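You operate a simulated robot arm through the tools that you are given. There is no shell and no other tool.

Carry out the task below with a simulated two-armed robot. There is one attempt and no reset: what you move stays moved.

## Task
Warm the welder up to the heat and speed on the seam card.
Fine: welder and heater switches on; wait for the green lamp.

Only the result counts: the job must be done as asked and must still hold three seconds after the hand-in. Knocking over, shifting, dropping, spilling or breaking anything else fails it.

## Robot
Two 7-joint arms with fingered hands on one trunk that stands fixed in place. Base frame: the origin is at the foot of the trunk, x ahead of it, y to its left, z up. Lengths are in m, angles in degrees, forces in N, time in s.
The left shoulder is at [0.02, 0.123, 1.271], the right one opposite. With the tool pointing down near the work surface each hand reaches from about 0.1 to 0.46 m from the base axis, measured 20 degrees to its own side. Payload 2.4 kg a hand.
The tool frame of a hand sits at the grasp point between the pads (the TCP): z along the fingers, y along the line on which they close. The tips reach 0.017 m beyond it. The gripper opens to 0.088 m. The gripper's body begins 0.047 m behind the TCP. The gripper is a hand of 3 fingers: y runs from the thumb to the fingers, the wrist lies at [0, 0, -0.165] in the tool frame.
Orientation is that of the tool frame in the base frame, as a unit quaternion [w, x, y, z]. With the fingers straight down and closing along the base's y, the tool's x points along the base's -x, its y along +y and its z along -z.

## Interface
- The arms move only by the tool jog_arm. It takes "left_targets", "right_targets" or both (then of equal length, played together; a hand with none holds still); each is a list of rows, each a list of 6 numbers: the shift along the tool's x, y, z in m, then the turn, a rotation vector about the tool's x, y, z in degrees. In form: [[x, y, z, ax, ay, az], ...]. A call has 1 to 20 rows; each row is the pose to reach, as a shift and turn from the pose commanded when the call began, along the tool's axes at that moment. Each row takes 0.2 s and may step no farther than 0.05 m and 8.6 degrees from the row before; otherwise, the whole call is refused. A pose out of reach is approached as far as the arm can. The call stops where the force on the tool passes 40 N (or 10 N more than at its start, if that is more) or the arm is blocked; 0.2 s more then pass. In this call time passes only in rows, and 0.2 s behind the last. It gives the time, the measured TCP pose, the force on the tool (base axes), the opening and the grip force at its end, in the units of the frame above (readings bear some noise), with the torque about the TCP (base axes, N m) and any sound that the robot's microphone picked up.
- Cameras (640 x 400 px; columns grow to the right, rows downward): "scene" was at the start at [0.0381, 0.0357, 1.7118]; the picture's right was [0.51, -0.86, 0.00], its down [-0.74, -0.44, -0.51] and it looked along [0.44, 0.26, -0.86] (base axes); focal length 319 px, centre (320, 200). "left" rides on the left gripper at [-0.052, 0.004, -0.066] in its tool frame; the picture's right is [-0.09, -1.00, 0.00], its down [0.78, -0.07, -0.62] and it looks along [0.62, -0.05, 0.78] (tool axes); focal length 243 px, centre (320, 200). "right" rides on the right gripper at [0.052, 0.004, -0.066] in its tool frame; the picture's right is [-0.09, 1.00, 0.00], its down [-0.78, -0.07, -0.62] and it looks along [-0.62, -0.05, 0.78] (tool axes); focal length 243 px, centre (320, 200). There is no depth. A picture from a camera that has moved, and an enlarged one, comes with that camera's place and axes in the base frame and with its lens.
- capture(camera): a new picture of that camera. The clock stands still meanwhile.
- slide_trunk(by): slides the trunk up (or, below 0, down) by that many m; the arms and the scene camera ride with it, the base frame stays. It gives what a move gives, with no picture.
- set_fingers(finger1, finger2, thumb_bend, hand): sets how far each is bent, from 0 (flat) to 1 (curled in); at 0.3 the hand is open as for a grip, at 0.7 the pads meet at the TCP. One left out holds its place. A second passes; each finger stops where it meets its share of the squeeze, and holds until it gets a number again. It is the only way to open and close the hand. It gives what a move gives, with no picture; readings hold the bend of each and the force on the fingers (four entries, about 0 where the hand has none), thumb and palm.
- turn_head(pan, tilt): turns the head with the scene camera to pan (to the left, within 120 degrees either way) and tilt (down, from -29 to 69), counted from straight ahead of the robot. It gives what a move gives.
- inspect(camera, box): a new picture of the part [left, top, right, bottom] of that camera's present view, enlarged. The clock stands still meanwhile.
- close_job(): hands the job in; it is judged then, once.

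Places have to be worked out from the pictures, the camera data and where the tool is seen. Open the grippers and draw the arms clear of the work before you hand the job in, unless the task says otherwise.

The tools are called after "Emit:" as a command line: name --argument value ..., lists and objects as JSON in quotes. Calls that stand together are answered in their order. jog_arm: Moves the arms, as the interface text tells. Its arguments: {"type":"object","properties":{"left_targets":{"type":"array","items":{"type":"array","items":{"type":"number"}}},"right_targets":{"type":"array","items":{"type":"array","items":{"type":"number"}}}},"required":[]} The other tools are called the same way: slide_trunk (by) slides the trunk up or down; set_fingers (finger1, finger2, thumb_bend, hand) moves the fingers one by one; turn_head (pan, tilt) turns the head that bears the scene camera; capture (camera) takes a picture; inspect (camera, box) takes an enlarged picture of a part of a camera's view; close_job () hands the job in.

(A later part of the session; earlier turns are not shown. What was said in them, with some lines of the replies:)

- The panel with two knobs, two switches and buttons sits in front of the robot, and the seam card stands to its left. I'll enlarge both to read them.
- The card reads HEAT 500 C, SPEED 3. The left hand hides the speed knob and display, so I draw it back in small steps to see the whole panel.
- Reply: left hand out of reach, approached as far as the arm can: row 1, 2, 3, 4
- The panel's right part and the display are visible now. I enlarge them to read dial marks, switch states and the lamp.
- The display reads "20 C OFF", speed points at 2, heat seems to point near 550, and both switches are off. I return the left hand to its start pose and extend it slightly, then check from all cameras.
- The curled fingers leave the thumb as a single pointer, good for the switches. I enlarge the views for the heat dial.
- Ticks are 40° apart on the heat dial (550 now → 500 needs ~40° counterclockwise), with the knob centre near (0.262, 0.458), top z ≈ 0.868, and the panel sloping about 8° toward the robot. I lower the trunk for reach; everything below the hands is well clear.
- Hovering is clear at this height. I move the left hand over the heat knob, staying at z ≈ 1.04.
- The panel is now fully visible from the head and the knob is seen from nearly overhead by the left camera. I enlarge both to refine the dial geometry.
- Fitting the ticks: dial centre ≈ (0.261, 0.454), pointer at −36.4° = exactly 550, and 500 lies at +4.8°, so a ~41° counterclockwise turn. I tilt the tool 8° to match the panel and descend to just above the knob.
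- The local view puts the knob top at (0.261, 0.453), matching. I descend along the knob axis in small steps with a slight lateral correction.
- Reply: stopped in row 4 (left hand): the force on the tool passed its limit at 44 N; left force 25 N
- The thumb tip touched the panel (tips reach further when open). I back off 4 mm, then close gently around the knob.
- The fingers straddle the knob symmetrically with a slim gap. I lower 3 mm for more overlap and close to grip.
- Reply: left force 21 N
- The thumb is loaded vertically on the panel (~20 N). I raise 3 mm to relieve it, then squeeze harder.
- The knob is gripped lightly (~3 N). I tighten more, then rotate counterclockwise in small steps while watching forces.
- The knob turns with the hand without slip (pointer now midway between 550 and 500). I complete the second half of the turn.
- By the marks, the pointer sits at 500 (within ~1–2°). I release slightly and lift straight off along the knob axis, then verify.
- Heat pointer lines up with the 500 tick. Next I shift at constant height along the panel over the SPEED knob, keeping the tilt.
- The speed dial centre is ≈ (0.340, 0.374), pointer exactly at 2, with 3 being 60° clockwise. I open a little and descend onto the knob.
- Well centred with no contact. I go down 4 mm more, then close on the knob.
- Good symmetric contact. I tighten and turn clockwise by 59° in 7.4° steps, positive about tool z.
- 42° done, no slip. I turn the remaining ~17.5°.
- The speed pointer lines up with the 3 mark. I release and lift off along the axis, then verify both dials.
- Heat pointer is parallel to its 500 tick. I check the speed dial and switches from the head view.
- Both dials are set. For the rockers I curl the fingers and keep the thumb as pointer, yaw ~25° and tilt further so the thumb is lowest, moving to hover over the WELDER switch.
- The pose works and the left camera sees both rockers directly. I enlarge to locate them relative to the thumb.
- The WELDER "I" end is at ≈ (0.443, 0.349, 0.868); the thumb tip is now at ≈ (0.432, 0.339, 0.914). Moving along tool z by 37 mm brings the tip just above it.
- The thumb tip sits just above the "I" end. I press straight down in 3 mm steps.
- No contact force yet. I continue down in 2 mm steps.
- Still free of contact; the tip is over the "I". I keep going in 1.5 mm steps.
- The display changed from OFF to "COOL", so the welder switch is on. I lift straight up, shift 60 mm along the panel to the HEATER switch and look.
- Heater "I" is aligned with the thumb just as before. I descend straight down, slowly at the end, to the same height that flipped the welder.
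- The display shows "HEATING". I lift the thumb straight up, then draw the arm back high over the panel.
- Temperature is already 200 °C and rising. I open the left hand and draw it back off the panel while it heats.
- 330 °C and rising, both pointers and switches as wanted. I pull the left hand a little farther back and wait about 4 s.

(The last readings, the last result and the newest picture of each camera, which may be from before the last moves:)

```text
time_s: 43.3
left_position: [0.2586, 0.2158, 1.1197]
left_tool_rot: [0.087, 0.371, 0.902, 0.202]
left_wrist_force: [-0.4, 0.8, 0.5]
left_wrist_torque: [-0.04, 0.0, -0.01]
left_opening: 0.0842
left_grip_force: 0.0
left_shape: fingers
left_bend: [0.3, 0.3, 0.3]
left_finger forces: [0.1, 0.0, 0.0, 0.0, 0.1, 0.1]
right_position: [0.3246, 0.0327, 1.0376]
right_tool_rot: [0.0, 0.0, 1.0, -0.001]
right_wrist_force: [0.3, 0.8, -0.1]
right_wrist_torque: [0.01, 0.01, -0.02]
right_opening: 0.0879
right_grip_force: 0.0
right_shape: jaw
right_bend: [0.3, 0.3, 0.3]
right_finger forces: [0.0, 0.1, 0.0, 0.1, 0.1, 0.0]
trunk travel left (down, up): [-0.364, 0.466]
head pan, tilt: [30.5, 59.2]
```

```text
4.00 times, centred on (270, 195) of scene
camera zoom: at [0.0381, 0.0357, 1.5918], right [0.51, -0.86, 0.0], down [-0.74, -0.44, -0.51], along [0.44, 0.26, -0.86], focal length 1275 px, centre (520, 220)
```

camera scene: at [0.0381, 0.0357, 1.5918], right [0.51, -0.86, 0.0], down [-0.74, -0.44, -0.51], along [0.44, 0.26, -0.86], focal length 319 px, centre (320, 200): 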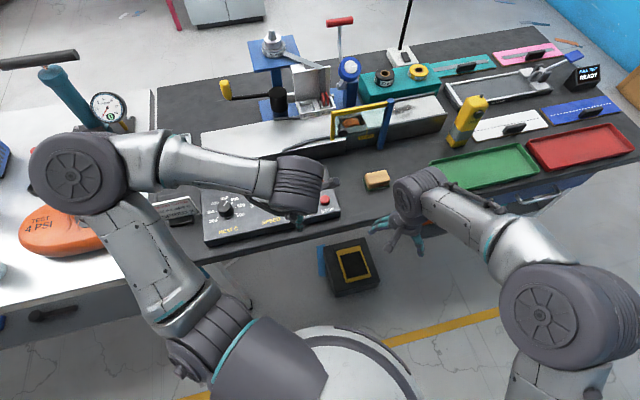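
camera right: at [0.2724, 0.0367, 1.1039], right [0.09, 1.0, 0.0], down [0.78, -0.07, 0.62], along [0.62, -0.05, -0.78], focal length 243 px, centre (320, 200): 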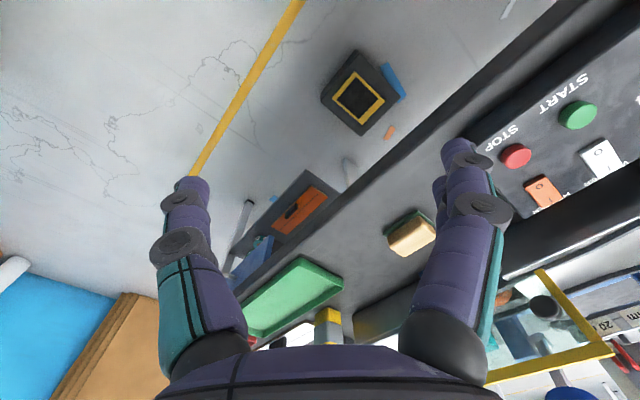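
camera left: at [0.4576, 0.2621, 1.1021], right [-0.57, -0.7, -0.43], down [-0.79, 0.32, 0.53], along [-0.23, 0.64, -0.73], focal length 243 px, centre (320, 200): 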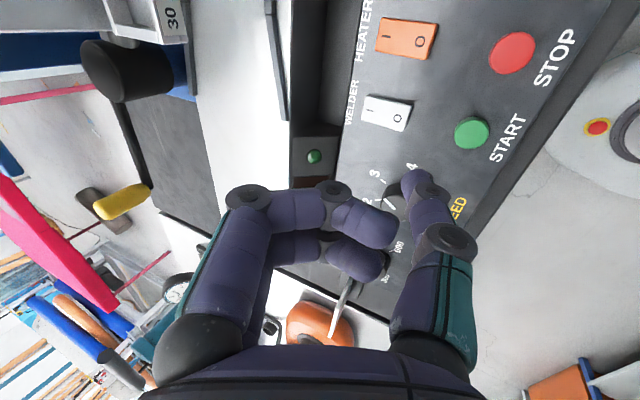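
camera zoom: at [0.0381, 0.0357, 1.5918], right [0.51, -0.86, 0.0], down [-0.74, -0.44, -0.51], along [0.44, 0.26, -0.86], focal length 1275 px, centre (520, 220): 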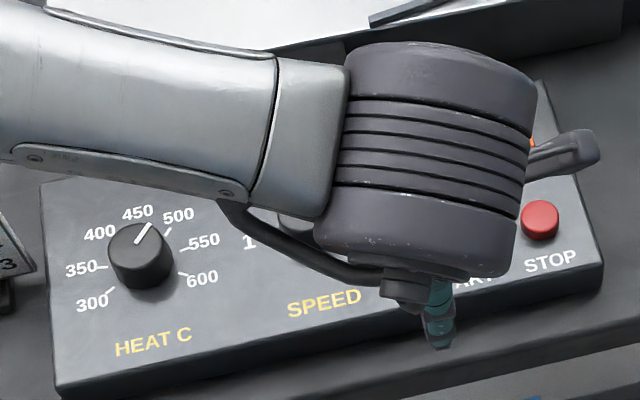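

The wrist now blocks the head's view of the display. I swing the hand left, well above and in front of the panel's left end, to see the lamp.

Emit:
jog_arm --left_targets '[[0.034, 0.0206, 0.0095, 0, 0, 0], [0.068, 0.0412, 0.019, 0, 0, 0], [0.102, 0.0617, 0.0286, 0, 0, 0], [0.136, 0.0823, 0.0381, 0, 0, 0], [0.1696, 0.1029, 0.0476, 0, 0, 0]]'

Emit:
capture --camera "scene"

Emit:
inspect --camera "scene" --box '[195, 145, 345, 245]'

```text
time_s: 44.5
left_position: [0.2165, 0.4198, 1.1233]
left_tool_rot: [0.086, 0.37, 0.902, 0.203]
left_wrist_force: [-0.8, -0.7, -0.6]
left_wrist_torque: [0.0, 0.0, -0.01]
left_opening: 0.0841
left_grip_force: 0.1
left_shape: fingers
left_bend: [0.3, 0.3, 0.3]
left_finger forces: [0.0, 0.0, 0.0, 0.1, 0.0, 0.0]
left hand out of reach, approached as far as the arm can: row 4
right_position: [0.3221, 0.0341, 1.0373]
right_tool_rot: [0.0, 0.001, 1.0, 0.0]
right_wrist_force: [0.0, 0.1, 0.2]
right_wrist_torque: [0.01, -0.01, 0.04]
right_opening: 0.0879
right_grip_force: 0.1
right_shape: jaw
right_bend: [0.3, 0.3, 0.3]
right_finger forces: [0.0, 0.0, 0.0, 0.0, 0.0, 0.0]
trunk travel left (down, up): [-0.364, 0.466]
head pan, tilt: [30.5, 59.2]
```

```text
taken
camera scene: at [0.0366, 0.0363, 1.5918], right [0.51, -0.86, 0.0], down [-0.74, -0.44, -0.51], along [0.44, 0.26, -0.86], focal length 319 px, centre (320, 200)
```

scene: 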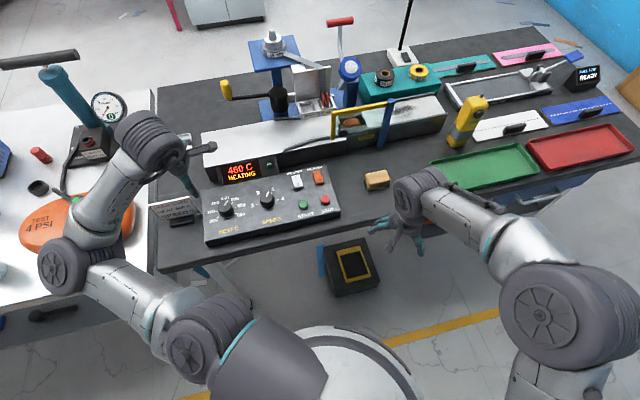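

```text
4.00 times, centred on (270, 195) of scene
camera zoom: at [0.0366, 0.0363, 1.5918], right [0.51, -0.86, 0.0], down [-0.74, -0.44, -0.51], along [0.44, 0.26, -0.86], focal length 1275 px, centre (520, 220)
```

zoom: 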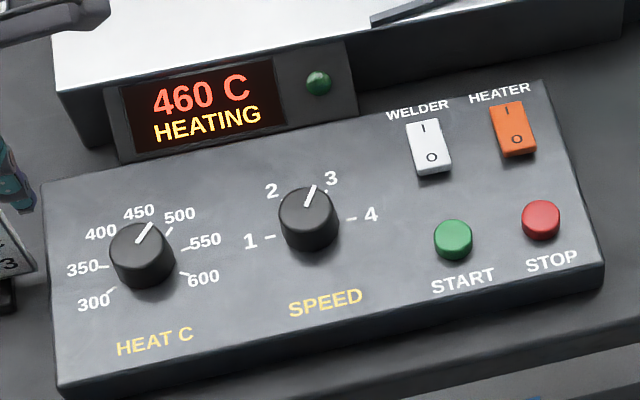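

460 °C and approaching the set point asymptotically. I hold still and wait 4 s at a time.

Emit:
jog_arm --left_targets '[[0, 0, 0, 0, 0, 0], [0, 0, 0, 0, 0, 0], [0, 0, 0, 0, 0, 0], [0, 0, 0, 0, 0, 0], [0, 0, 0, 0, 0, 0], [0, 0, 0, 0, 0, 0], [0, 0, 0, 0, 0, 0], [0, 0, 0, 0, 0, 0], [0, 0, 0, 0, 0, 0], [0, 0, 0, 0, 0, 0], [0, 0, 0, 0, 0, 0], [0, 0, 0, 0, 0, 0], [0, 0, 0, 0, 0, 0], [0, 0, 0, 0, 0, 0], [0, 0, 0, 0, 0, 0], [0, 0, 0, 0, 0, 0], [0, 0, 0, 0, 0, 0], [0, 0, 0, 0, 0, 0], [0, 0, 0, 0, 0, 0], [0, 0, 0, 0, 0, 0]]'

Emit:
jog_arm --left_targets '[[0, 0, 0, 0, 0, 0], [0, 0, 0, 0, 0, 0], [0, 0, 0, 0, 0, 0], [0, 0, 0, 0, 0, 0], [0, 0, 0, 0, 0, 0], [0, 0, 0, 0, 0, 0], [0, 0, 0, 0, 0, 0], [0, 0, 0, 0, 0, 0], [0, 0, 0, 0, 0, 0], [0, 0, 0, 0, 0, 0], [0, 0, 0, 0, 0, 0], [0, 0, 0, 0, 0, 0], [0, 0, 0, 0, 0, 0], [0, 0, 0, 0, 0, 0], [0, 0, 0, 0, 0, 0], [0, 0, 0, 0, 0, 0], [0, 0, 0, 0, 0, 0], [0, 0, 0, 0, 0, 0], [0, 0, 0, 0, 0, 0], [0, 0, 0, 0, 0, 0]]'

Emit:
inspect --camera "scene" --box '[195, 145, 345, 245]'

```text
time_s: 48.7
left_position: [0.2158, 0.418, 1.1227]
left_tool_rot: [0.086, 0.371, 0.902, 0.202]
left_wrist_force: [0.2, 0.6, 0.0]
left_wrist_torque: [-0.03, 0.01, 0.02]
left_opening: 0.0841
left_grip_force: 0.0
left_shape: fingers
left_bend: [0.3, 0.3, 0.3]
left_finger forces: [0.0, 0.0, 0.0, 0.0, 0.0, 0.1]
right_position: [0.3247, 0.0336, 1.0369]
right_tool_rot: [0.0, 0.0, 1.0, 0.0]
right_wrist_force: [0.2, -0.1, 0.9]
right_wrist_torque: [-0.01, 0.0, 0.03]
right_opening: 0.0881
right_grip_force: 0.1
right_shape: jaw
right_bend: [0.3, 0.3, 0.3]
right_finger forces: [0.1, 0.0, 0.0, 0.1, 0.0, 0.0]
trunk travel left (down, up): [-0.364, 0.466]
head pan, tilt: [30.5, 59.2]
```

```text
time_s: 52.9
left_position: [0.2178, 0.4164, 1.1225]
left_tool_rot: [0.087, 0.37, 0.903, 0.202]
left_wrist_force: [1.3, -0.3, 0.5]
left_wrist_torque: [0.0, 0.01, 0.03]
left_opening: 0.084
left_grip_force: 0.1
left_shape: fingers
left_bend: [0.3, 0.3, 0.3]
left_finger forces: [0.0, 0.1, 0.1, 0.1, 0.0, 0.0]
right_position: [0.3248, 0.0337, 1.0379]
right_tool_rot: [0.0, 0.0, 1.0, 0.0]
right_wrist_force: [-0.4, -0.8, 0.5]
right_wrist_torque: [0.02, 0.01, 0.01]
right_opening: 0.0882
right_grip_force: 0.0
right_shape: jaw
right_bend: [0.3, 0.3, 0.3]
right_finger forces: [0.1, 0.1, 0.0, 0.0, 0.0, 0.0]
trunk travel left (down, up): [-0.364, 0.466]
head pan, tilt: [30.5, 59.2]
```

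```text
4.00 times, centred on (270, 195) of scene
camera zoom: at [0.038, 0.0358, 1.5918], right [0.51, -0.86, 0.0], down [-0.74, -0.44, -0.51], along [0.44, 0.26, -0.86], focal length 1275 px, centre (520, 220)
```

zoom: 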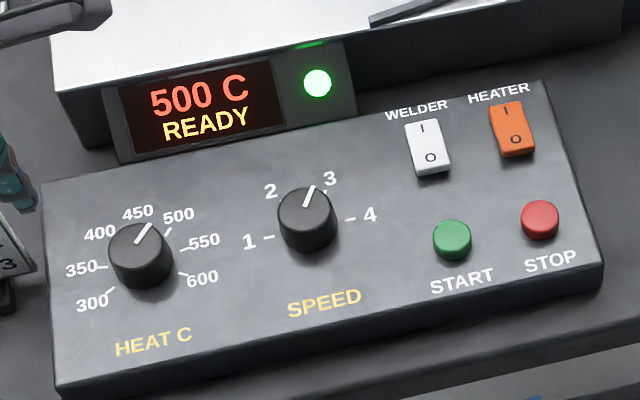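

"500 C READY" with the green lamp lit. A last close look at the speed pointer and the final heat before handing in.

Emit:
inspect --camera "scene" --box '[245, 180, 295, 214]'

Emit:
capture --camera "scene"

```text
11.76 times, centred on (270, 197) of scene
camera zoom: at [0.038, 0.0358, 1.5918], right [0.51, -0.86, 0.0], down [-0.74, -0.44, -0.51], along [0.44, 0.26, -0.86], focal length 3751 px, centre (908, 235)
```

zoom: 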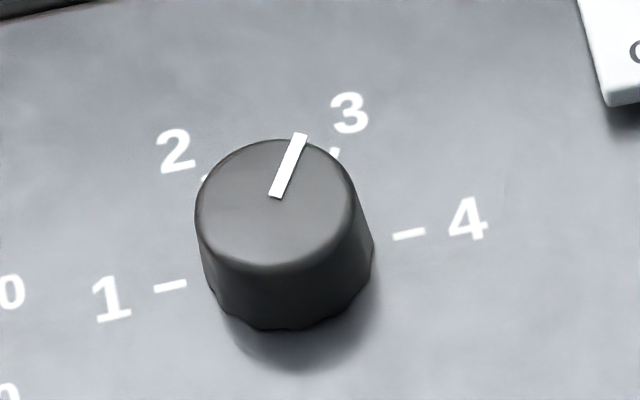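

```text
taken
camera scene: at [0.038, 0.0358, 1.5918], right [0.51, -0.86, 0.0], down [-0.74, -0.44, -0.51], along [0.44, 0.26, -0.86], focal length 319 px, centre (320, 200)
```

scene: 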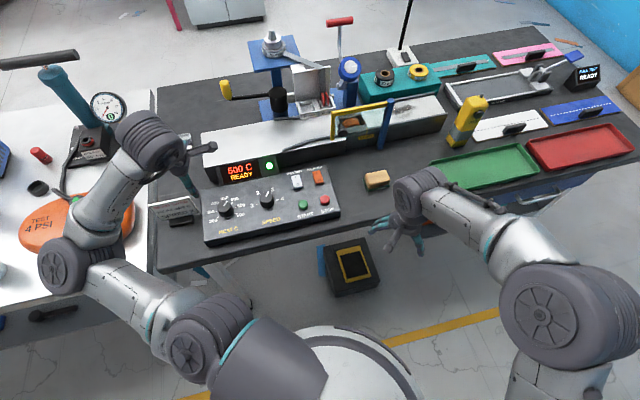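

The speed pointer is on 3 (within ~1°) and heat shows 500 °C READY with the green lamp on. Both switches are on, and the hands are open and clear with nothing else moved, so I hand in.

Emit:
close_job

```text
The job is handed in.
```

The welder is warmed up to the seam card's settings, and I've handed the job in. The display reads "500 C READY" and the green lamp is lit.

- **Heat:** I turned the knob from 550 to 500 °C, and the display settled at 500 °C.
- **Speed:** I turned the knob from 2 to 3. The pointer sits on the 3 mark within about a degree, judged from the head camera.
- **Switches:** welder and heater are both on. I did not touch START or STOP.
- **Panel contact:** while lowering onto the heat knob, the left thumb pressed the panel. The force peaked at 44 N, and there was a second press of about 20 N. I backed off both times, and the pictures show nothing moved or damaged.

Both hands are open and clear of the work, and nothing else looks shifted in the last picture. The left hand is still above the panel's left end, about 0.25 m up.
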